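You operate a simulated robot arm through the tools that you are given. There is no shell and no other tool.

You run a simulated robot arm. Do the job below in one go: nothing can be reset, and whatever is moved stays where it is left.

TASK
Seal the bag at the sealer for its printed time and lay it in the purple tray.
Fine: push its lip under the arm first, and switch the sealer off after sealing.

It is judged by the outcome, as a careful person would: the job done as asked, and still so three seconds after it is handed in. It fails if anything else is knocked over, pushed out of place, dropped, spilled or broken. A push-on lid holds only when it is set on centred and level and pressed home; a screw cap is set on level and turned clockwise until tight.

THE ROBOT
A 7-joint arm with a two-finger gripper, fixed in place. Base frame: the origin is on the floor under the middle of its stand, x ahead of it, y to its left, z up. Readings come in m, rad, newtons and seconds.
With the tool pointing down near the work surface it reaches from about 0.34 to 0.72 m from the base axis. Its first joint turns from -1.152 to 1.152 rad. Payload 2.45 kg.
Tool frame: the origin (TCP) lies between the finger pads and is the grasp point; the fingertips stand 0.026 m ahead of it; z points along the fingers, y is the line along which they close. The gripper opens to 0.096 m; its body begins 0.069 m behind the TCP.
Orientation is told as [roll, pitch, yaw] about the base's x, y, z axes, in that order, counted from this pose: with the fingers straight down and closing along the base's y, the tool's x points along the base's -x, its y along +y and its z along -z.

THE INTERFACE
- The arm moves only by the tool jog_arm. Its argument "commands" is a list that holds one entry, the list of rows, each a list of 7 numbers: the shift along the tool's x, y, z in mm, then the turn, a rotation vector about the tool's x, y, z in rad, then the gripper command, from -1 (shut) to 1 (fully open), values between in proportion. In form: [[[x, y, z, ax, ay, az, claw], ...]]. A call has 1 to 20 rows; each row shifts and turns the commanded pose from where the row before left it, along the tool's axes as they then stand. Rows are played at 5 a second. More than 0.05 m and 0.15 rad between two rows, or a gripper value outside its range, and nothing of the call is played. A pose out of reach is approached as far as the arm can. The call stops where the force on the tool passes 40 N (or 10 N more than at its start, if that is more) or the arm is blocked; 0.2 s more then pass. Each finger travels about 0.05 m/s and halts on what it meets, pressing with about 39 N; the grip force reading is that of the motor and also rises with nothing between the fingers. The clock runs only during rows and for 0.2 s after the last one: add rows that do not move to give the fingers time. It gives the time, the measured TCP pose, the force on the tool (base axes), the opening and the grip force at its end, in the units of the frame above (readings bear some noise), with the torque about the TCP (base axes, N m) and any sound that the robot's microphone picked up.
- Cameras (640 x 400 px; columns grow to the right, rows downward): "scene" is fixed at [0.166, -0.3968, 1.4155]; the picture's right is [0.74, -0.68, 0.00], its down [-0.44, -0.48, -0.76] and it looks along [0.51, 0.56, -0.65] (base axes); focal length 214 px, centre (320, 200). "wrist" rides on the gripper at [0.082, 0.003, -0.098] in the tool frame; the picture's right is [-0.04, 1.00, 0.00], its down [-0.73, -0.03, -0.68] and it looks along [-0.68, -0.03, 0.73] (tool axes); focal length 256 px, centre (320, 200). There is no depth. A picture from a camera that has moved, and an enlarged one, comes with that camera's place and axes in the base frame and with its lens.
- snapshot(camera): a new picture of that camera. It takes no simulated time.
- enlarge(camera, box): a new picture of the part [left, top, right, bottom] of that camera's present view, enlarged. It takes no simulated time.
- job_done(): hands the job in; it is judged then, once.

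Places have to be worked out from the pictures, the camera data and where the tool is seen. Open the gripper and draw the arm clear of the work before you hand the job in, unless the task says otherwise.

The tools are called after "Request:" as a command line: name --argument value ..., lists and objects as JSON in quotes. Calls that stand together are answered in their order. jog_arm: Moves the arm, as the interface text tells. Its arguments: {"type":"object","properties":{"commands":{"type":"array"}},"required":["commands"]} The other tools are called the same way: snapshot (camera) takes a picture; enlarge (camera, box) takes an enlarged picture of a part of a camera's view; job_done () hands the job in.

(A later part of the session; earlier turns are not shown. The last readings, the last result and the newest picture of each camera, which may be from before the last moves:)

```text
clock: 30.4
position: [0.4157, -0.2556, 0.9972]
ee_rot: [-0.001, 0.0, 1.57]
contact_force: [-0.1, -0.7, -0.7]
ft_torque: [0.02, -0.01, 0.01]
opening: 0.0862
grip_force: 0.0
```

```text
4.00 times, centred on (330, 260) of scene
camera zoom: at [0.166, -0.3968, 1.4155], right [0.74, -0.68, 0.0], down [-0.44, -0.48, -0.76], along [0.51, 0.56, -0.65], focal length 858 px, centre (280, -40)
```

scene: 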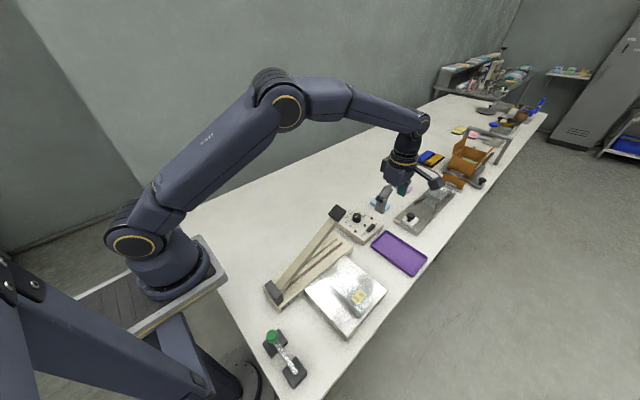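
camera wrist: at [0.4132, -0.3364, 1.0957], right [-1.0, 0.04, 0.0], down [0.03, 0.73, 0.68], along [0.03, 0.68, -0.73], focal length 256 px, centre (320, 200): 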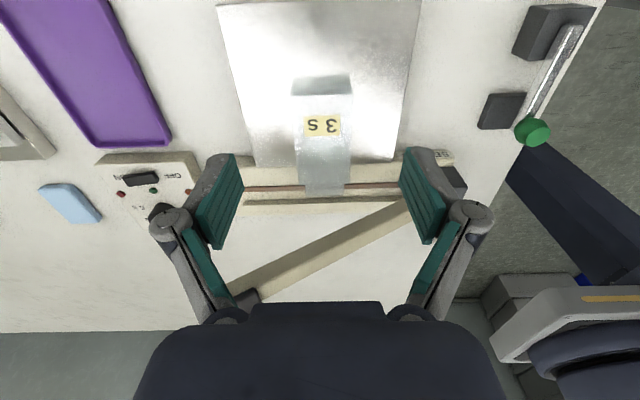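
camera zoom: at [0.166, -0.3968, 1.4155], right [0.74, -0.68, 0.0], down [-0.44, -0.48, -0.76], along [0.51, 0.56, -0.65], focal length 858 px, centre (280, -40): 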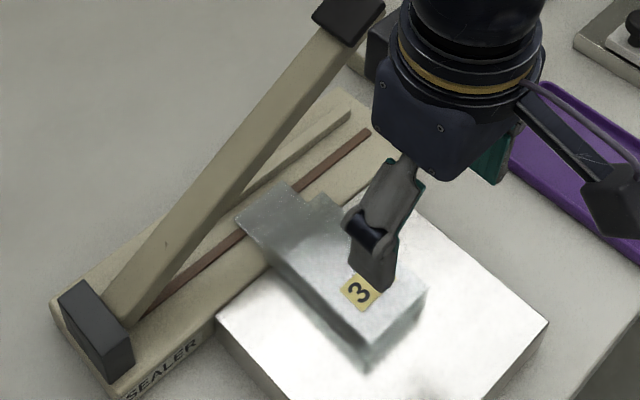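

The lip lies squarely across the strip up to the rail, and the body is clear of the arm's path. Next is the power switch, so I'll close the fingers and go look at it from just in front.

Request:
jog_arm --commands '[[[-5, -42, 0, 0, 0, 0, 0.5], [-5, -42, 0, 0, 0, 0, 0], [-5, -42, 0, 0, 0, 0, -0.5], [-5, -42, 0, 0, 0, 0, -1], [-5, -42, 5, 0, 0, 0, -1], [-5, -42.3, 5, 0, 0, 0, -1], [0, 0, 0, 0, 0, 0, -1], [0, 0, 0, 0, 0, 0, -1]]]'

Request:
snapshot --camera "wrist"

Request:
enlarge --camera "wrist" --box '[240, 60, 420, 200]'

Request:
enlarge --camera "scene" --box '[345, 200, 395, 245]'

```text
clock: 32.2
position: [0.6672, -0.2243, 0.989]
ee_rot: [0.001, -0.001, 1.571]
contact_force: [-0.7, -0.1, -0.8]
ft_torque: [-0.01, 0.0, 0.01]
opening: 0.0
grip_force: 28.7
```

```text
taken
camera wrist: at [0.6642, -0.3064, 1.087], right [-1.0, 0.04, 0.0], down [0.03, 0.73, 0.68], along [0.03, 0.68, -0.73], focal length 256 px, centre (320, 200)
```

wrist: 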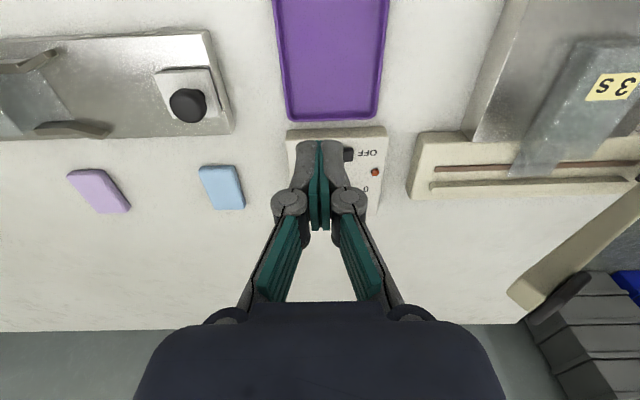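

```text
2.86 times, centred on (330, 130) of wrist
camera zoom: at [0.6642, -0.3064, 1.087], right [-1.0, 0.04, 0.0], down [0.03, 0.73, 0.68], along [0.03, 0.68, -0.73], focal length 731 px, centre (291, 400)
```

zoom: 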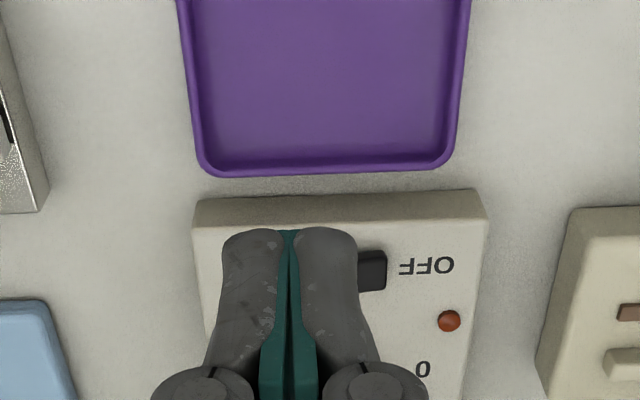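

```text
8.89 times, centred on (370, 222) of scene
camera zoom: at [0.166, -0.3968, 1.4155], right [0.74, -0.68, 0.0], down [-0.44, -0.48, -0.76], along [0.51, 0.56, -0.65], focal length 1906 px, centre (-124, 0)
```

zoom: 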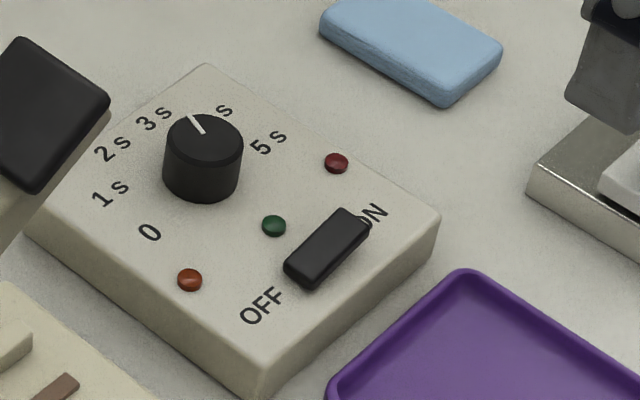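

The switch is a rocker with its ON end, the far one, standing up. I'll bring the closed fingertips over that end at (0.670, -0.142) and stop about 25 mm above it.

Request:
jog_arm --commands '[[[-41, -1.5, 0, 0, 0, 0, -1], [-41, -1.5, 0, 0, 0, 0, -1], [0, 0, 31, 0, 0, 0, -1], [0, 0, 31, 0, 0, 0, -1], [0, 0, 31, 0, 0, 0, -1], [0, 0, 0, 0, 0, 0, -1]]]'

Request:
snapshot --camera "wrist"

Request:
enlarge --camera "scene" --box '[340, 190, 400, 245]'

```text
clock: 33.6
position: [0.671, -0.1432, 0.8952]
ee_rot: [0.0, -0.001, 1.57]
contact_force: [-0.4, 0.2, 0.6]
ft_torque: [-0.02, 0.02, -0.02]
opening: 0.0001
grip_force: 28.5
```

```text
taken
camera wrist: at [0.6679, -0.2247, 0.9929], right [-1.0, 0.04, 0.0], down [0.03, 0.73, 0.68], along [0.03, 0.68, -0.73], focal length 256 px, centre (320, 200)
```

wrist: 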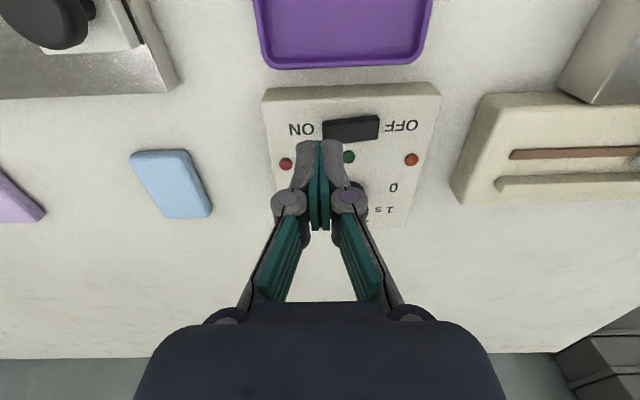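

```text
7.27 times, centred on (370, 218) of scene
camera zoom: at [0.166, -0.3968, 1.4155], right [0.74, -0.68, 0.0], down [-0.44, -0.48, -0.76], along [0.51, 0.56, -0.65], focal length 1560 px, centre (-44, 73)
```

zoom: 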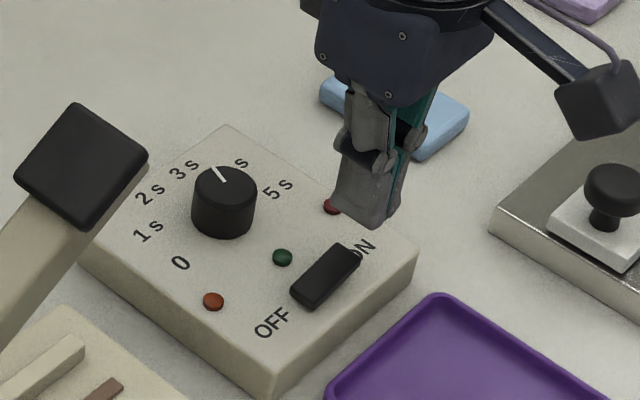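

The tip axis is right at the rocker's ON end, so I'll shift 4 mm toward the pivot and lower in small steps while watching the force.

Request:
jog_arm --commands '[[[1, 4, 0, 0, 0, 0, -1], [0, 0, 10, 0, 0, 0, -1], [0, 0, 6, 0, 0, 0, -1], [0, 0, 3, 0, 0, 0, -1], [0, 0, 2, 0, 0, 0, -1], [0, 0, 2, 0, 0, 0, -1], [0, 0, 2, 0, 0, 0, -1], [0, 0, 0, 0, 0, 0, -1]]]'

Request:
snapshot --camera "wrist"

Request:
enlarge --camera "scene" --box '[340, 190, 400, 245]'

```text
clock: 35.4
position: [0.6672, -0.1447, 0.8686]
ee_rot: [-0.001, 0.002, 1.571]
contact_force: [-0.1, 0.5, 0.4]
ft_torque: [0.01, 0.02, -0.01]
opening: 0.0
grip_force: 28.5
```

```text
taken
camera wrist: at [0.6643, -0.2259, 0.9682], right [-1.0, 0.04, 0.0], down [0.03, 0.73, 0.68], along [0.03, 0.68, -0.73], focal length 256 px, centre (320, 200)
```

wrist: 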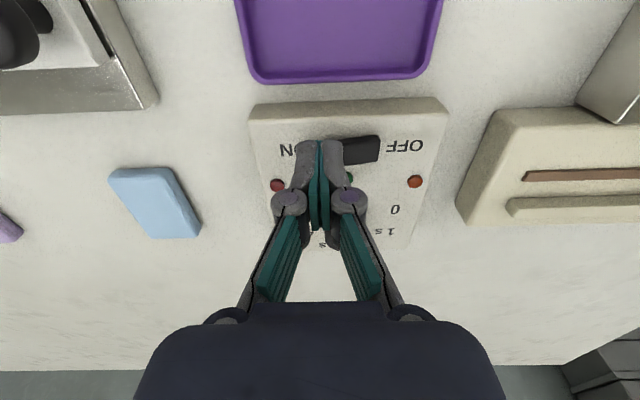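

```text
7.27 times, centred on (370, 218) of scene
camera zoom: at [0.166, -0.3968, 1.4155], right [0.74, -0.68, 0.0], down [-0.44, -0.48, -0.76], along [0.51, 0.56, -0.65], focal length 1560 px, centre (-44, 73)
```

zoom: 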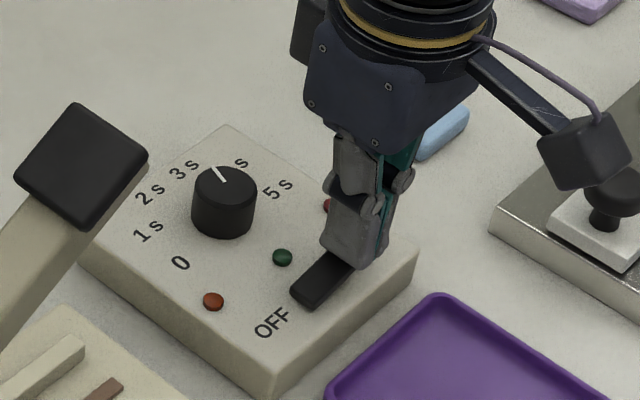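

There's no contact yet with the tips at z≈0.843. I'll continue down 1 mm at a time.

Request:
jog_arm --commands '[[[0, 0, 1, 0, 0, 0, -1], [0, 0, 1, 0, 0, 0, -1], [0, 0, 1, 0, 0, 0, -1], [0, 0, 1, 0, 0, 0, -1], [0, 0, 0, 0, 0, 0, -1]]]'

Request:
enlarge --camera "scene" --box '[340, 190, 400, 245]'

```text
clock: 36.6
position: [0.6658, -0.1445, 0.8658]
ee_rot: [0.0, 0.001, 1.571]
contact_force: [-0.1, 0.1, 0.3]
ft_torque: [-0.01, -0.01, -0.01]
opening: 0.0
grip_force: 28.4
```

```text
7.27 times, centred on (370, 218) of scene
camera zoom: at [0.166, -0.3968, 1.4155], right [0.74, -0.68, 0.0], down [-0.44, -0.48, -0.76], along [0.51, 0.56, -0.65], focal length 1560 px, centre (-44, 73)
```

zoom: 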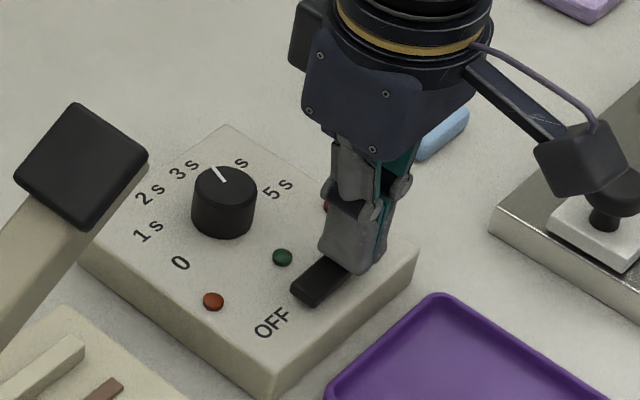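

Still no contact, so I'll keep lowering in 1 mm steps.

Request:
jog_arm --commands '[[[0, 0, 1, 0, 0, 0, -1], [0, 0, 1, 0, 0, 0, -1], [0, 0, 1, 0, 0, 0, -1], [0, 0, 1, 0, 0, 0, -1], [0, 0, 0, 0, 0, 0, -1]]]'

Request:
enlarge --camera "scene" --box '[340, 190, 400, 245]'

```text
clock: 37.8
position: [0.6667, -0.143, 0.8637]
ee_rot: [-0.001, 0.0, 1.57]
contact_force: [-5.4, 2.2, 16.8]
ft_torque: [0.11, 0.25, -0.01]
opening: 0.0
grip_force: 28.4
```

```text
7.27 times, centred on (370, 218) of scene
camera zoom: at [0.1655, -0.3967, 1.4156], right [0.74, -0.68, 0.0], down [-0.44, -0.48, -0.76], along [0.51, 0.56, -0.65], focal length 1560 px, centre (-44, 73)
```

zoom: 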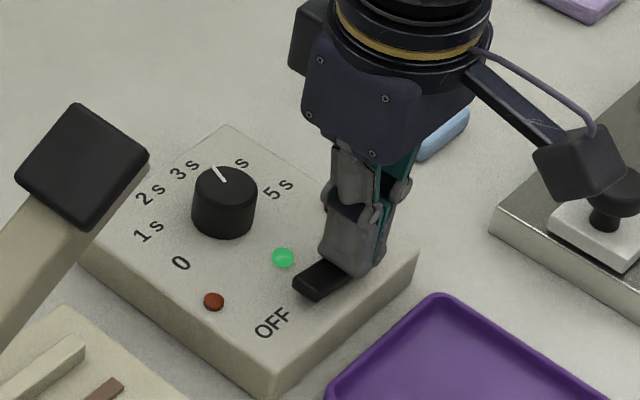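

The green lamp lit, so the sealer is on. I'll raise clear and check the lamps.

Request:
jog_arm --commands '[[[0, 0, -20, 0, 0, 0, -1], [0, 0, -40, 0, 0, 0, -1], [0, 0, -40, 0, 0, 0, -1], [0, 0, 0, 0, 0, 0, -1]]]'

Request:
enlarge --camera "scene" --box '[325, 190, 395, 250]'

Request:
enlarge --camera "scene" --box '[255, 190, 375, 315]'

Request:
snapshot --camera "wrist"

```text
clock: 38.8
position: [0.6667, -0.1445, 0.9618]
ee_rot: [0.0, -0.001, 1.571]
contact_force: [0.5, -0.9, -0.2]
ft_torque: [0.01, 0.0, -0.01]
opening: 0.0
grip_force: 28.6
```

```text
6.67 times, centred on (360, 220) of scene
camera zoom: at [0.166, -0.3968, 1.4155], right [0.74, -0.68, 0.0], down [-0.44, -0.48, -0.76], along [0.51, 0.56, -0.65], focal length 1430 px, centre (53, 67)
```

zoom: 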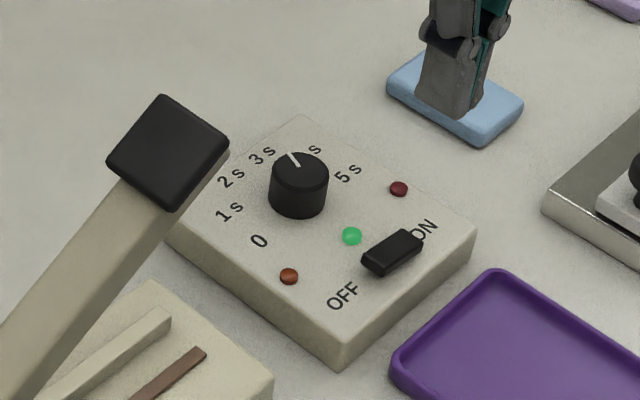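

```text
3.20 times, centred on (315, 252) of scene
camera zoom: at [0.166, -0.3968, 1.4155], right [0.74, -0.68, 0.0], down [-0.44, -0.48, -0.76], along [0.51, 0.56, -0.65], focal length 686 px, centre (336, 32)
```

zoom: 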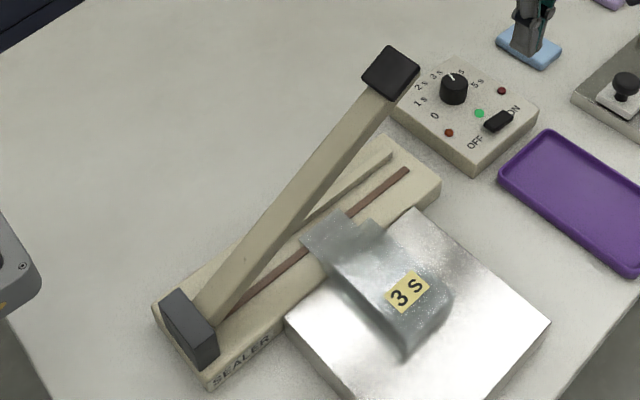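

```text
taken
camera wrist: at [0.665, -0.2254, 1.0597], right [-1.0, 0.04, 0.0], down [0.03, 0.73, 0.68], along [0.03, 0.68, -0.73], focal length 256 px, centre (320, 200)
```

wrist: 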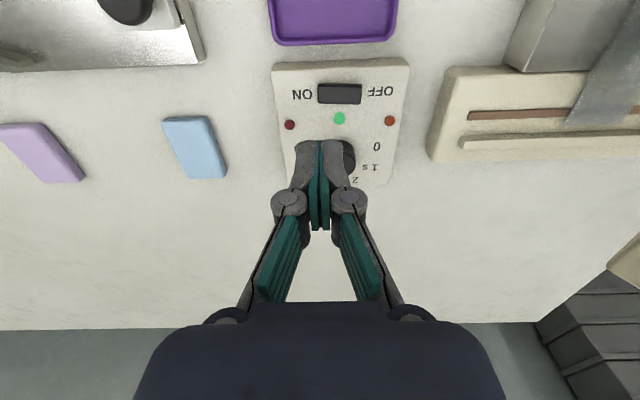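

The green lamp is on and the others are off. Next I'll press the sealer arm. The handle top is at about (0.494, -0.115, 0.998), so I'll go up and over it with the fingers closed.

Request:
jog_arm --commands '[[[0, 0, -40, 0, 0, 0, -1], [0, 0, -40, 0, 0, 0, -1], [0, 0, -40, 0, 0, 0, -1], [-7.4, 43.2, 0, 0, 0, 0, -1], [-7.4, 43.2, 0, 0, 0, 0, -1], [-7.4, 43.2, 0, 0, 0, 0, -1], [-7.4, 43.2, 0, 0, 0, 0, -1], [0, 0, 0, 0, 0, 0, -1]]]'

Request:
snapshot --camera "wrist"

Request:
enlarge --camera "scene" --box '[260, 150, 400, 290]'

```text
clock: 40.6
position: [0.4921, -0.1149, 1.0822]
ee_rot: [-0.001, -0.002, 1.57]
contact_force: [0.9, 0.2, 0.3]
ft_torque: [-0.02, 0.02, -0.02]
opening: 0.0
grip_force: 28.4
```

```text
taken
camera wrist: at [0.4902, -0.1961, 1.18], right [-1.0, 0.04, 0.0], down [0.03, 0.73, 0.68], along [0.03, 0.68, -0.73], focal length 256 px, centre (320, 200)
```

wrist: 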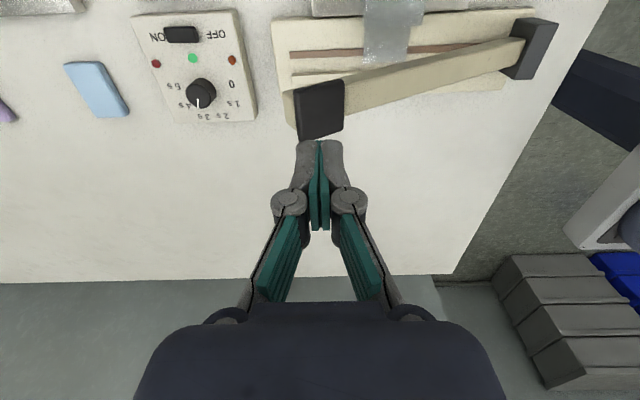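

```text
2.86 times, centred on (330, 220) of scene
camera zoom: at [0.166, -0.3968, 1.4155], right [0.74, -0.68, 0.0], down [-0.44, -0.48, -0.76], along [0.51, 0.56, -0.65], focal length 613 px, centre (291, 143)
```

zoom: 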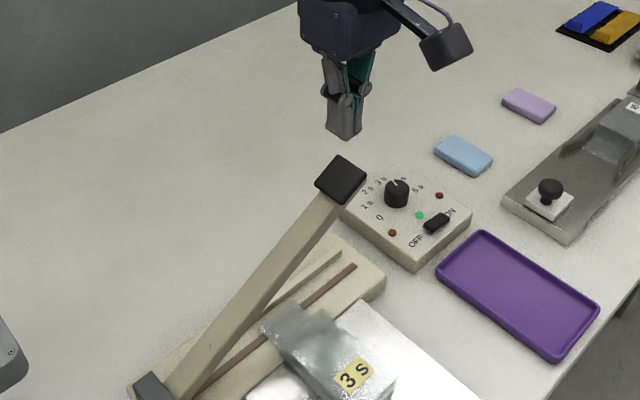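

The handle sits directly under the fingertips. I'll come down to just above it and make first contact gently.

Request:
jog_arm --commands '[[[0, -2, 22, 0, 0, 0, -1], [0, 0, 22, 0, 0, 0, -1], [0, 0, 3, 0, 0, 0, -1], [0, 0, 3, 0, 0, 0, -1], [0, 0, 3, 0, 0, 0, -1], [0, 0, 0, 0, 0, 0, -1]]]'

Request:
enlarge --camera "scene" --box '[290, 150, 390, 250]'

Request:
snapshot --camera "wrist"

```text
clock: 42.0
position: [0.4949, -0.114, 1.0286]
ee_rot: [0.001, -0.001, 1.569]
contact_force: [-0.5, 0.3, 0.2]
ft_torque: [0.02, -0.03, 0.01]
opening: 0.0
grip_force: 28.1
```

```text
4.00 times, centred on (340, 200) of scene
camera zoom: at [0.166, -0.3968, 1.4155], right [0.74, -0.68, 0.0], down [-0.44, -0.48, -0.76], along [0.51, 0.56, -0.65], focal length 858 px, centre (240, 200)
```

zoom: 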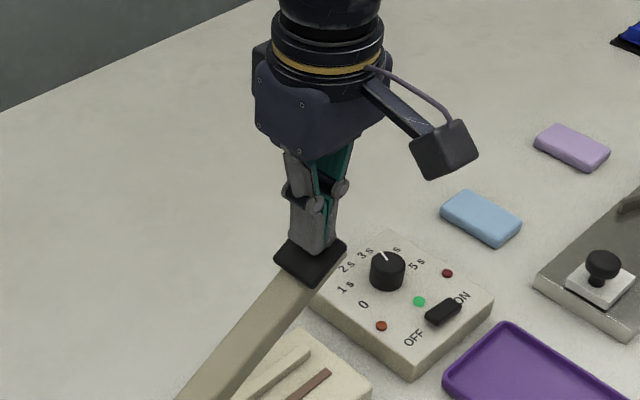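

```text
taken
camera wrist: at [0.4933, -0.1963, 1.1269], right [-1.0, 0.04, 0.0], down [0.03, 0.73, 0.68], along [0.03, 0.68, -0.73], focal length 256 px, centre (320, 200)
```

wrist: 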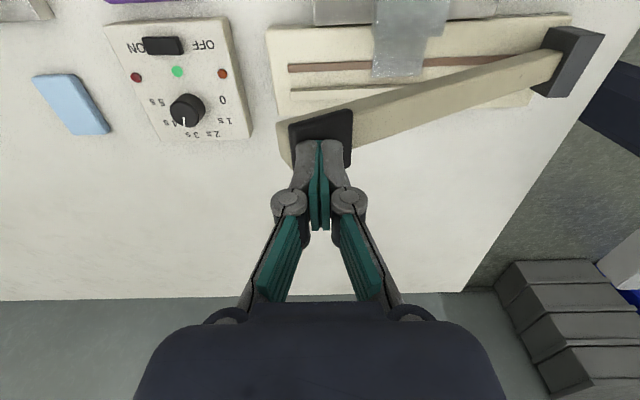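

The tips are just at the handle's surface. I'll start pressing along the arm's arc and check the force partway.

Request:
jog_arm --commands '[[[0, -2, 4, 0, 0, 0, -1], [0, -2.5, 4, 0, 0, 0, -1], [0, -2.3, 4, 0, 0, 0, -1], [0, -2.3, 4, 0, 0, 0, -1], [0, -2.2, 4, 0, 0, 0, -1], [0, -2.2, 4, 0, 0, 0, -1], [0, 0, 0, 0, 0, 0, -1]]]'

Request:
enlarge --camera "scene" --box '[270, 170, 390, 290]'

Request:
snapshot --camera "wrist"

```text
clock: 43.6
position: [0.5088, -0.1141, 1.0051]
ee_rot: [-0.001, 0.0, 1.568]
contact_force: [-0.4, -0.5, 0.7]
ft_torque: [0.0, -0.01, -0.01]
opening: 0.0
grip_force: 28.0
```

```text
3.33 times, centred on (330, 230) of scene
camera zoom: at [0.166, -0.3968, 1.4155], right [0.74, -0.68, 0.0], down [-0.44, -0.48, -0.76], along [0.51, 0.56, -0.65], focal length 715 px, centre (287, 100)
```

zoom: 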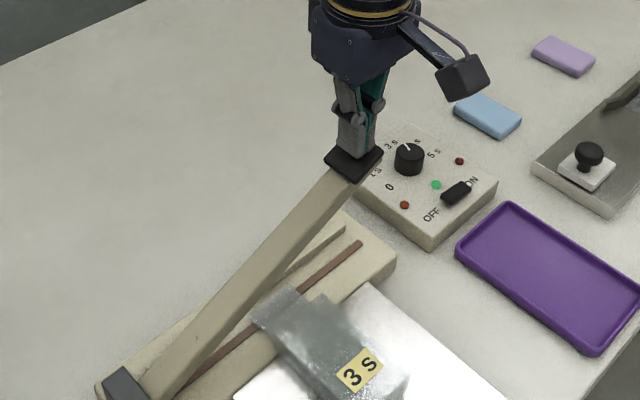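

```text
taken
camera wrist: at [0.5067, -0.1958, 1.1029], right [-1.0, 0.04, 0.0], down [0.03, 0.73, 0.68], along [0.03, 0.68, -0.73], focal length 256 px, centre (320, 200)
```

wrist: 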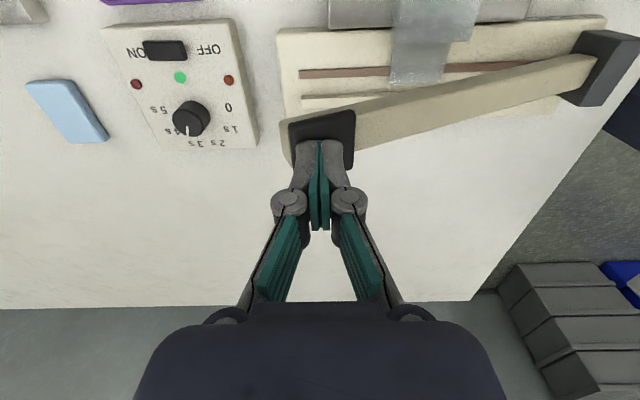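

The arm is moving down under the fingers with almost no resistance. I'll continue along the arc and stop before it closes.

Request:
jog_arm --commands '[[[0, -4.2, 8.5, 0, 0, 0, -1], [0, -3.9, 8.6, 0, 0, 0, -1], [0, -3.6, 8.8, 0, 0, 0, -1], [0, -3.3, 8.9, 0, 0, 0, -1], [0, -2.9, 9, 0, 0, 0, -1], [0, -2.6, 9.1, 0, 0, 0, -1], [0, 0, 0, 0, 0, 0, -1]]]'

Request:
enlarge --camera "scene" --box '[270, 190, 390, 290]'

Request:
snapshot --camera "wrist"

```text
clock: 45.2
position: [0.5303, -0.1142, 0.9517]
ee_rot: [-0.001, 0.0, 1.571]
contact_force: [-0.3, -0.6, 1.6]
ft_torque: [-0.02, -0.01, 0.0]
opening: 0.0
grip_force: 28.6
```

```text
4.00 times, centred on (330, 240) of scene
camera zoom: at [0.166, -0.3968, 1.4155], right [0.74, -0.68, 0.0], down [-0.44, -0.48, -0.76], along [0.51, 0.56, -0.65], focal length 858 px, centre (280, 40)
```

zoom: 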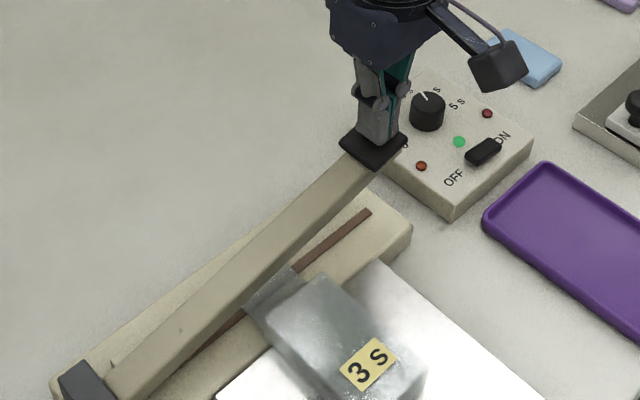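

```text
taken
camera wrist: at [0.5276, -0.1959, 1.0499], right [-1.0, 0.04, 0.0], down [0.03, 0.73, 0.68], along [0.03, 0.68, -0.73], focal length 256 px, centre (320, 200)
```

wrist: 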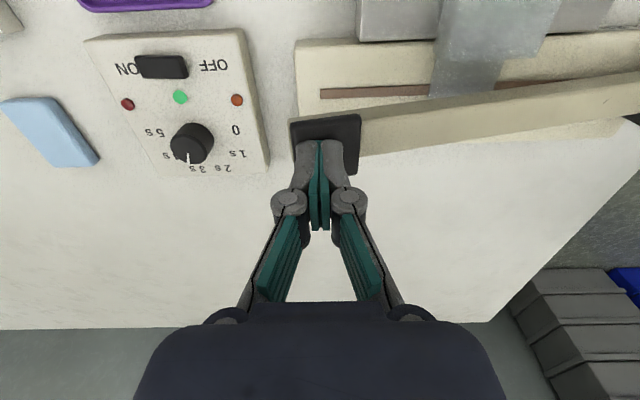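

Tracking well. I'll bring it the rest of the way down, with smaller steps near the end.

Request:
jog_arm --commands '[[[0, -2.2, 9.2, 0, 0, 0, -1], [0, -1.9, 9.2, 0, 0, 0, -1], [0, -1.5, 9.3, 0, 0, 0, -1], [0, -1.2, 6, 0, 0, 0, -1], [0, -0.5, 4, 0, 0, 0, -1], [0, 0, 0, 0, 0, 0, -1]]]'

Request:
enlarge --camera "scene" --box '[270, 190, 390, 290]'

```text
clock: 46.6
position: [0.5377, -0.1144, 0.9144]
ee_rot: [0.0, 0.0, 1.57]
contact_force: [-0.1, 1.6, 1.3]
ft_torque: [0.04, -0.01, 0.01]
opening: 0.0
grip_force: 28.9
```

```text
4.00 times, centred on (330, 240) of scene
camera zoom: at [0.166, -0.3968, 1.4155], right [0.74, -0.68, 0.0], down [-0.44, -0.48, -0.76], along [0.51, 0.56, -0.65], focal length 858 px, centre (280, 40)
```

zoom: 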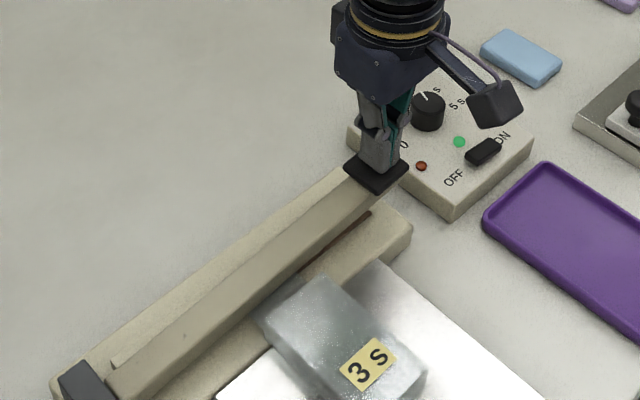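

The arm is nearly closed. I'll continue in 3 mm steps until the force shows it's clamping.

Request:
jog_arm --commands '[[[0, -0.4, 3, 0, 0, 0, -1], [0, -0.3, 3, 0, 0, 0, -1], [0, -0.3, 3, 0, 0, 0, -1], [0, 0, 0, 0, 0, 0, -1]]]'

Request:
enlarge --camera "scene" --box '[270, 190, 390, 290]'

```text
clock: 47.6
position: [0.5381, -0.1144, 0.9051]
ee_rot: [0.001, 0.0, 1.571]
contact_force: [-0.2, 0.1, 1.9]
ft_torque: [0.0, -0.02, -0.03]
opening: 0.0
grip_force: 28.4
```

```text
4.00 times, centred on (330, 240) of scene
camera zoom: at [0.1659, -0.3968, 1.4155], right [0.74, -0.68, 0.0], down [-0.44, -0.48, -0.76], along [0.51, 0.56, -0.65], focal length 858 px, centre (280, 40)
```

zoom: 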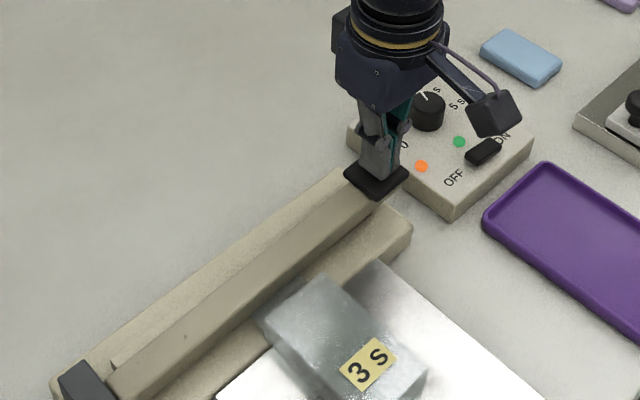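

The orange heating lamp came on, so the arm is closed. I'll press slightly firmer and hold, then check the lamps.

Request:
jog_arm --commands '[[[0, 0, 1.5, 0, 0, 0, -1], [0, 0, 0, 0, 0, 0, -1], [0, 0, 0, 0, 0, 0, -1], [0, 0, 0, 0, 0, 0, -1], [0, 0, 0, 0, 0, 0, -1], [0, 0, 0, 0, 0, 0, -1], [0, 0, 0, 0, 0, 0, -1]]]'

Request:
enlarge --camera "scene" --box '[270, 190, 390, 290]'

```text
clock: 49.2
position: [0.5376, -0.1141, 0.9042]
ee_rot: [0.001, -0.001, 1.569]
contact_force: [1.5, -0.8, 2.4]
ft_torque: [-0.05, -0.05, -0.01]
opening: 0.0
grip_force: 28.7
```

```text
4.00 times, centred on (330, 240) of scene
camera zoom: at [0.166, -0.3968, 1.4155], right [0.74, -0.68, 0.0], down [-0.44, -0.48, -0.76], along [0.51, 0.56, -0.65], focal length 858 px, centre (280, 40)
```

zoom: 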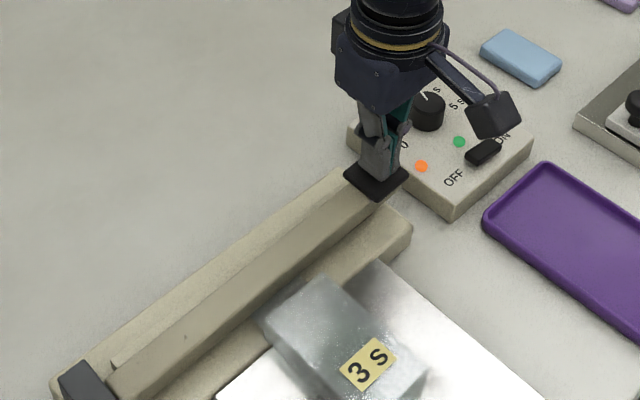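

Still heating at 49.2 s. I'll press another millimetre and keep holding.

Request:
jog_arm --commands '[[[0, 0, 1, 0, 0, 0, -1], [0, 0, 0, 0, 0, 0, -1], [0, 0, 0, 0, 0, 0, -1]]]'

Request:
enlarge --camera "scene" --box '[310, 190, 390, 260]'

```text
clock: 50.0
position: [0.538, -0.1135, 0.9023]
ee_rot: [0.002, 0.001, 1.571]
contact_force: [0.7, 0.3, 1.3]
ft_torque: [-0.02, -0.09, -0.01]
opening: 0.0
grip_force: 28.6
```

```text
5.71 times, centred on (350, 225) of scene
camera zoom: at [0.166, -0.3968, 1.4155], right [0.74, -0.68, 0.0], down [-0.44, -0.48, -0.76], along [0.51, 0.56, -0.65], focal length 1226 px, centre (149, 57)
```

zoom: 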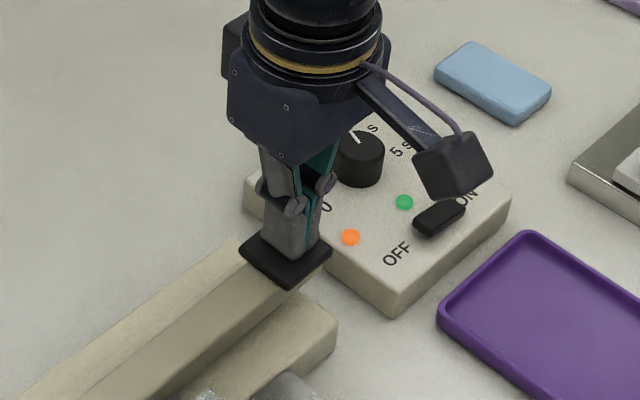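

Request:
jog_arm --commands '[[[0, 0, 0, 0, 0, 0, -1], [0, 0, 0, 0, 0, 0, -1]]]'

Request:
enlarge --camera "scene" --box '[310, 190, 390, 260]'

```text
clock: 50.6
position: [0.5382, -0.1153, 0.9022]
ee_rot: [0.001, 0.001, 1.571]
contact_force: [-0.8, 0.0, 2.6]
ft_torque: [0.04, 0.0, -0.01]
opening: 0.0003
grip_force: 28.8
```

```text
5.71 times, centred on (350, 225) of scene
camera zoom: at [0.166, -0.3968, 1.4155], right [0.74, -0.68, 0.0], down [-0.44, -0.48, -0.76], along [0.51, 0.56, -0.65], focal length 1226 px, centre (149, 57)
```

zoom: 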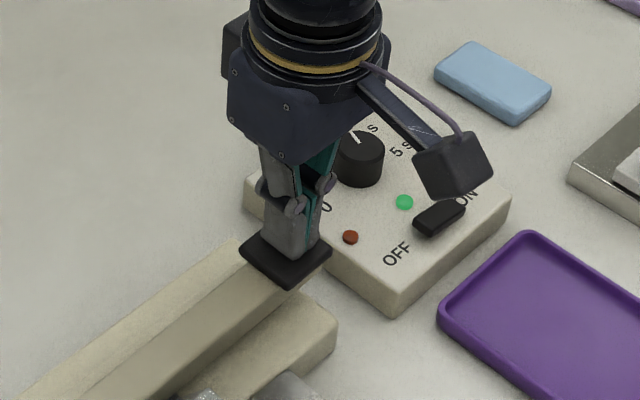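

The orange lamp went off after about 3 s and the green lamp is bright again, so the seal cycle is complete. I'll let the arm rise smoothly by backing up along the same arc.

Request:
jog_arm --commands '[[[0, 0, 0, 0, 0, 0, -1], [0, 0, 0, 0, 0, 0, -1], [0, 0.6, -6, 0, 0, 0, -1], [0, 0.9, -8, 0, 0, 0, -1], [0, 1.2, -9.3, 0, 0, 0, -1], [0, 1.5, -9.3, 0, 0, 0, -1], [0, 1.9, -9.2, 0, 0, 0, -1], [0, 2.2, -9.2, 0, 0, 0, -1], [0, 2.6, -9.1, 0, 0, 0, -1], [0, 2.9, -9, 0, 0, 0, -1], [0, 3.3, -8.9, 0, 0, 0, -1], [0, 3.6, -8.8, 0, 0, 0, -1], [0, 3.9, -8.6, 0, 0, 0, -1], [0, 4.2, -8.5, 0, 0, 0, -1], [0, 4.4, -8.4, 0, 0, 0, -1], [0, 4.6, -8.3, 0, 0, 0, -1], [0, 3, -8, 0, 0, 0, -1], [0, 0, 0, 0, 0, 0, -1]]]'

Request:
enlarge --camera "scene" --box '[260, 150, 400, 290]'

Request:
snapshot --camera "wrist"

```text
clock: 54.4
position: [0.4976, -0.1153, 1.0321]
ee_rot: [0.0, 0.0, 1.571]
contact_force: [0.4, 1.2, 0.6]
ft_torque: [0.01, 0.0, -0.01]
opening: 0.0
grip_force: 28.5
```

```text
2.86 times, centred on (330, 220) of scene
camera zoom: at [0.166, -0.3968, 1.4155], right [0.74, -0.68, 0.0], down [-0.44, -0.48, -0.76], along [0.51, 0.56, -0.65], focal length 613 px, centre (291, 143)
```

zoom: 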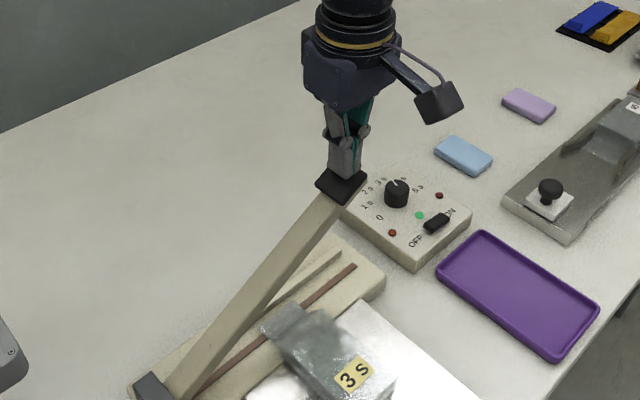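

```text
taken
camera wrist: at [0.4949, -0.1962, 1.1298], right [-1.0, 0.04, 0.0], down [0.03, 0.73, 0.68], along [0.03, 0.68, -0.73], focal length 256 px, centre (320, 200)
```

wrist: 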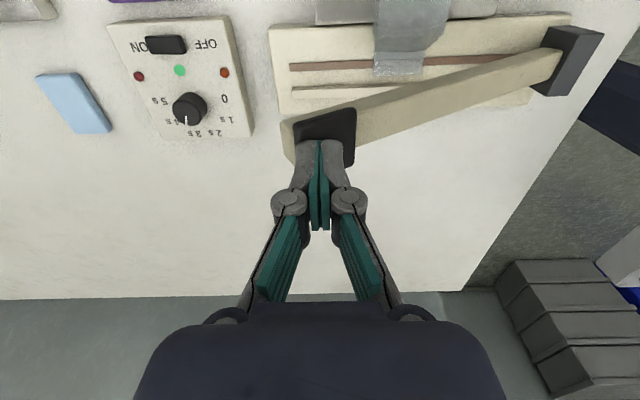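

The arm sprang back up to its open position. I'll raise clear and inspect the lip for the seal line.

Request:
jog_arm --commands '[[[0, 0, -30, 0, 0, 0, -1], [0, 0, -30, 0, 0, 0, -1], [0, 0, 0, 0, 0, 0, -1]]]'

Request:
enlarge --camera "wrist" --box '[340, 0, 480, 100]'

Request:
enlarge --camera "scene" --box '[305, 240, 375, 300]'

```text
clock: 55.2
position: [0.4984, -0.1137, 1.0918]
ee_rot: [0.001, 0.0, 1.571]
contact_force: [0.0, 0.9, -0.6]
ft_torque: [-0.01, 0.01, 0.01]
opening: 0.0001
grip_force: 28.5
```

```text
4.00 times, centred on (410, 50) of wrist
camera zoom: at [0.4954, -0.1962, 1.1903], right [-1.0, 0.04, 0.0], down [0.03, 0.73, 0.68], along [0.03, 0.68, -0.73], focal length 1024 px, centre (-40, 800)
```

zoom: 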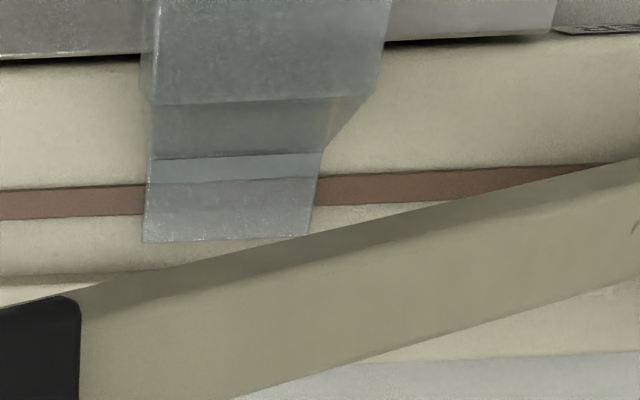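

```text
6.67 times, centred on (340, 270) of scene
camera zoom: at [0.166, -0.3968, 1.4155], right [0.74, -0.68, 0.0], down [-0.44, -0.48, -0.76], along [0.51, 0.56, -0.65], focal length 1430 px, centre (187, -267)
```

zoom: 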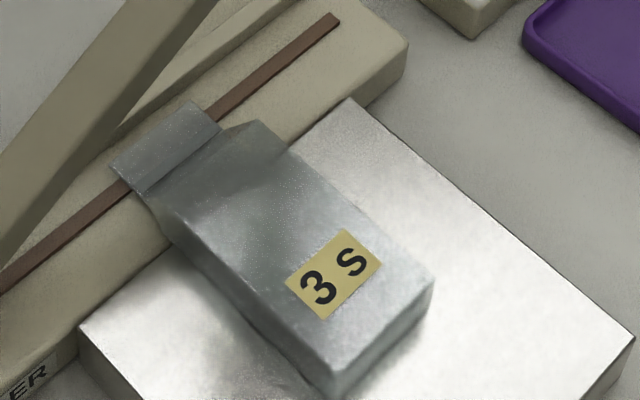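

A clean seal line runs across the full lip width. Next I'll switch the sealer off by bringing the closed tips over the raised OFF end of the rocker at about (0.635, -0.1445).

Request:
jog_arm --commands '[[[10.3, -45.5, 0, 0, 0, 0, -1], [10.3, -45.5, 0, 0, 0, 0, -1], [10.2, -45.6, 0, 0, 0, 0, -1], [0, 0, 40, 0, 0, 0, -1], [0, 0, 40, 0, 0, 0, -1], [0, 0, 40, 0, 0, 0, -1], [0, 0, 40, 0, 0, 0, -1], [0, 0, 40, 0, 0, 0, -1], [0, 0, 0, 0, 0, 0, -1]]]'

Request:
snapshot --camera "wrist"

Request:
enlarge --camera "scene" --box '[320, 185, 400, 245]'

```text
clock: 57.2
position: [0.6345, -0.1439, 0.8902]
ee_rot: [0.0, 0.002, 1.57]
contact_force: [0.5, 0.0, 0.0]
ft_torque: [0.01, -0.02, 0.01]
opening: 0.0
grip_force: 28.8
```

```text
taken
camera wrist: at [0.6319, -0.226, 0.9884], right [-1.0, 0.04, 0.0], down [0.03, 0.73, 0.68], along [0.03, 0.68, -0.73], focal length 256 px, centre (320, 200)
```

wrist: 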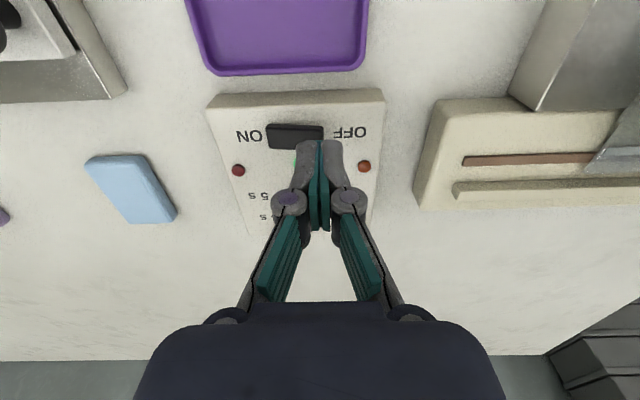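

```text
6.67 times, centred on (360, 215) of scene
camera zoom: at [0.166, -0.3968, 1.4155], right [0.74, -0.68, 0.0], down [-0.44, -0.48, -0.76], along [0.51, 0.56, -0.65], focal length 1430 px, centre (53, 100)
```

zoom: 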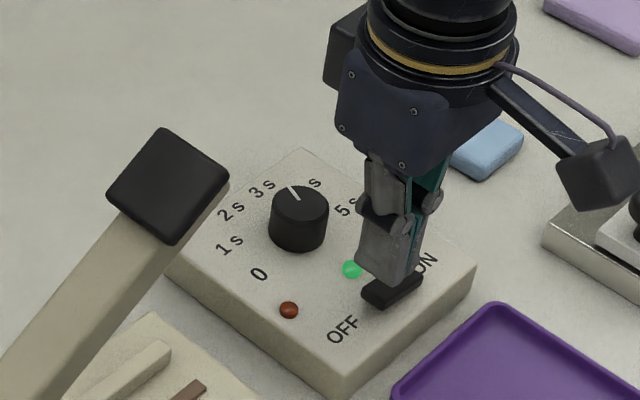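

The axis is right at the OFF end, so I'll shift 3 mm inward and press down gently in steps.

Request:
jog_arm --commands '[[[0.5, -3, 8, 0, 0, 0, -1], [0, 0, 8, 0, 0, 0, -1], [0, 0, 3, 0, 0, 0, -1], [0, 0, 1, 0, 0, 0, -1], [0, 0, 1, 0, 0, 0, -1], [0, 0, 1, 0, 0, 0, -1], [0, 0, 1, 0, 0, 0, -1], [0, 0, 1, 0, 0, 0, -1], [0, 0, 1, 0, 0, 0, -1], [0, 0, 0, 0, 0, 0, -1]]]'

Request:
enlarge --camera "scene" --box '[320, 185, 400, 245]'

```text
clock: 59.4
position: [0.6369, -0.1455, 0.8671]
ee_rot: [0.001, -0.001, 1.571]
contact_force: [-1.4, -0.5, 0.5]
ft_torque: [-0.02, 0.08, 0.04]
opening: 0.0
grip_force: 28.5
```

```text
6.67 times, centred on (360, 215) of scene
camera zoom: at [0.166, -0.3968, 1.4155], right [0.74, -0.68, 0.0], down [-0.44, -0.48, -0.76], along [0.51, 0.56, -0.65], focal length 1430 px, centre (53, 100)
```

zoom: 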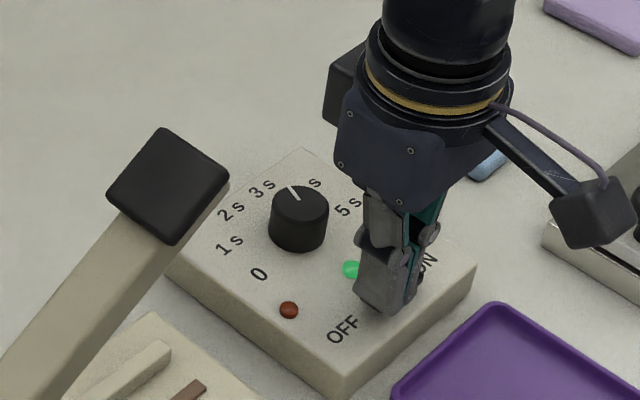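

No contact yet and the green lamp is still lit, so I'll continue down 1 mm at a time.

Request:
jog_arm --commands '[[[0, 0, 1, 0, 0, 0, -1], [0, 0, 1, 0, 0, 0, -1], [0, 0, 1, 0, 0, 0, -1], [0, 0, 0, 0, 0, 0, -1]]]'

Request:
enlarge --camera "scene" --box '[320, 185, 400, 245]'

```text
clock: 60.4
position: [0.6359, -0.1447, 0.8641]
ee_rot: [0.001, 0.0, 1.57]
contact_force: [-5.8, 0.8, 10.8]
ft_torque: [0.06, 0.1, 0.02]
opening: 0.0002
grip_force: 28.6
```

```text
6.67 times, centred on (360, 215) of scene
camera zoom: at [0.1656, -0.3967, 1.4156], right [0.74, -0.68, 0.0], down [-0.44, -0.48, -0.76], along [0.51, 0.56, -0.65], focal length 1430 px, centre (53, 100)
```

zoom: 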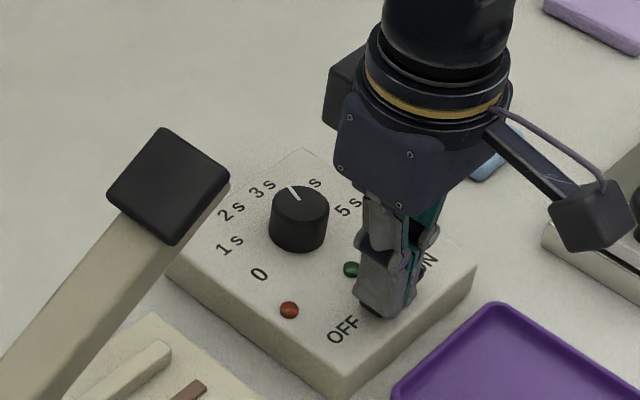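

The green lamp is out, so the sealer is off. I'll raise clear and take a good look at the tray and the bag to measure both.

Request:
jog_arm --commands '[[[0, 0, -20, 0, 0, 0, -1], [0, 0, -45, 0, 0, 0, -0.5], [0, 0, -45, 0, 0, 0, 0], [30, 0, -35, 0, 0, 0, 0.5], [30, 0, -35, 0, 0, 0, 0.9], [30, 10, -35, 0, 0, 0, 0.9], [30, 10, -35, 0, 0, 0, 0.9], [30, 10, 0, 0, 0, 0, 0.9], [0, 0, 0, 0, 0, 0, 0.9]]]'

Request:
snapshot --camera "wrist"

Request:
enlarge --camera "wrist" --box '[220, 0, 460, 160]'

Request:
enlarge --camera "scene" --box '[360, 215, 440, 285]'

Request:
enlarge --camera "scene" --box '[325, 190, 395, 250]'

```text
clock: 62.4
position: [0.6064, -0.2966, 1.1131]
ee_rot: [0.002, 0.0, 1.571]
contact_force: [0.4, -0.6, -0.2]
ft_torque: [0.02, -0.02, 0.02]
opening: 0.0913
grip_force: 0.0
```

```text
taken
camera wrist: at [0.6039, -0.378, 1.2118], right [-1.0, 0.04, 0.0], down [0.03, 0.73, 0.68], along [0.03, 0.68, -0.73], focal length 256 px, centre (320, 200)
```

wrist: 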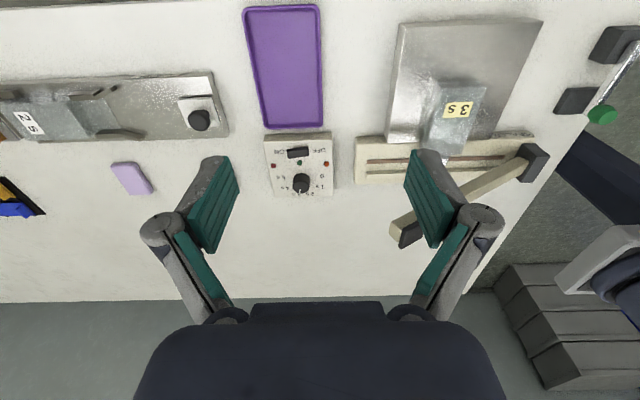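

```text
2.50 times, centred on (340, 80) of wrist
camera zoom: at [0.6039, -0.378, 1.2118], right [-1.0, 0.04, 0.0], down [0.03, 0.73, 0.68], along [0.03, 0.68, -0.73], focal length 640 px, centre (270, 500)
```

zoom: 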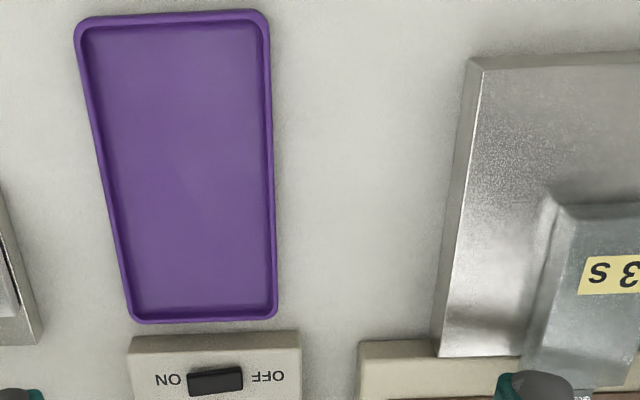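

```text
5.71 times, centred on (400, 250) of scene
camera zoom: at [0.166, -0.3968, 1.4155], right [0.74, -0.68, 0.0], down [-0.44, -0.48, -0.76], along [0.51, 0.56, -0.65], focal length 1226 px, centre (-137, -86)
```

zoom: 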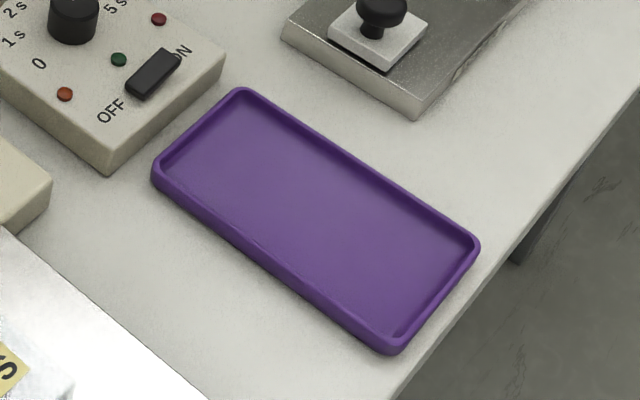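

```text
6.67 times, centred on (360, 220) of scene
camera zoom: at [0.166, -0.3968, 1.4155], right [0.74, -0.68, 0.0], down [-0.44, -0.48, -0.76], along [0.51, 0.56, -0.65], focal length 1430 px, centre (53, 67)
```

zoom: 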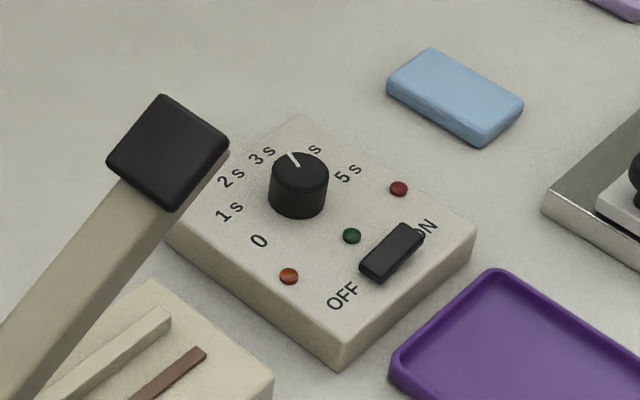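

All lamps are off and the rocker is back at OFF. The tray measures about 0.097 × 0.164 m, centred at (0.656, -0.257) with its rim at z≈0.813. The bag is about 0.149 m long, so it fits lengthwise. I'll go back over the bag along the column I used before.

Request:
jog_arm --commands '[[[0, 48, 0, 0, 0, 0, 0.8], [0, 48, 0, 0, 0, 0, 0.8], [0, 48, 0, 0, 0, 0, 0.8], [0, 47, 0, 0, 0, 0, 0.8], [-20, 0, 30, 0, 0, 0, 0.8], [-20, 0, 30, 0, 0, 0, 0.8], [-20, 0, 30, 0, 0, 0, 0.8], [-18, 0, 30, 0, 0, 0, 0.8], [0, 0, 40, 0, 0, 0, 0.8], [0, 0, 0, 0, 0, 0, 0.8]]]'

Request:
snapshot --camera "wrist"

Request:
enlarge --camera "scene" --box '[280, 190, 400, 310]'

```text
clock: 64.6
position: [0.4156, -0.2173, 0.9534]
ee_rot: [-0.001, 0.0, 1.571]
contact_force: [0.5, -0.8, 0.2]
ft_torque: [0.01, -0.01, 0.03]
opening: 0.0863
grip_force: 0.1
```

```text
taken
camera wrist: at [0.4128, -0.2994, 1.0519], right [-1.0, 0.04, 0.0], down [0.03, 0.73, 0.68], along [0.03, 0.68, -0.73], focal length 256 px, centre (320, 200)
```

wrist: 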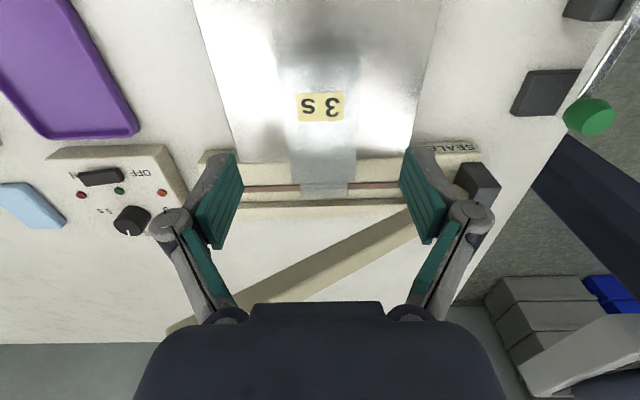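

```text
3.33 times, centred on (340, 250) of scene
camera zoom: at [0.166, -0.3968, 1.4155], right [0.74, -0.68, 0.0], down [-0.44, -0.48, -0.76], along [0.51, 0.56, -0.65], focal length 715 px, centre (253, 33)
```

zoom: 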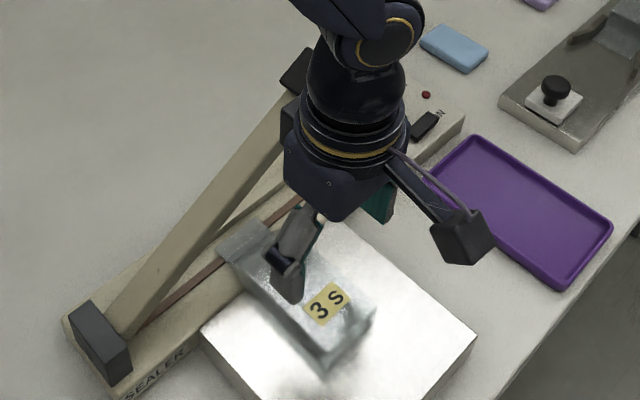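

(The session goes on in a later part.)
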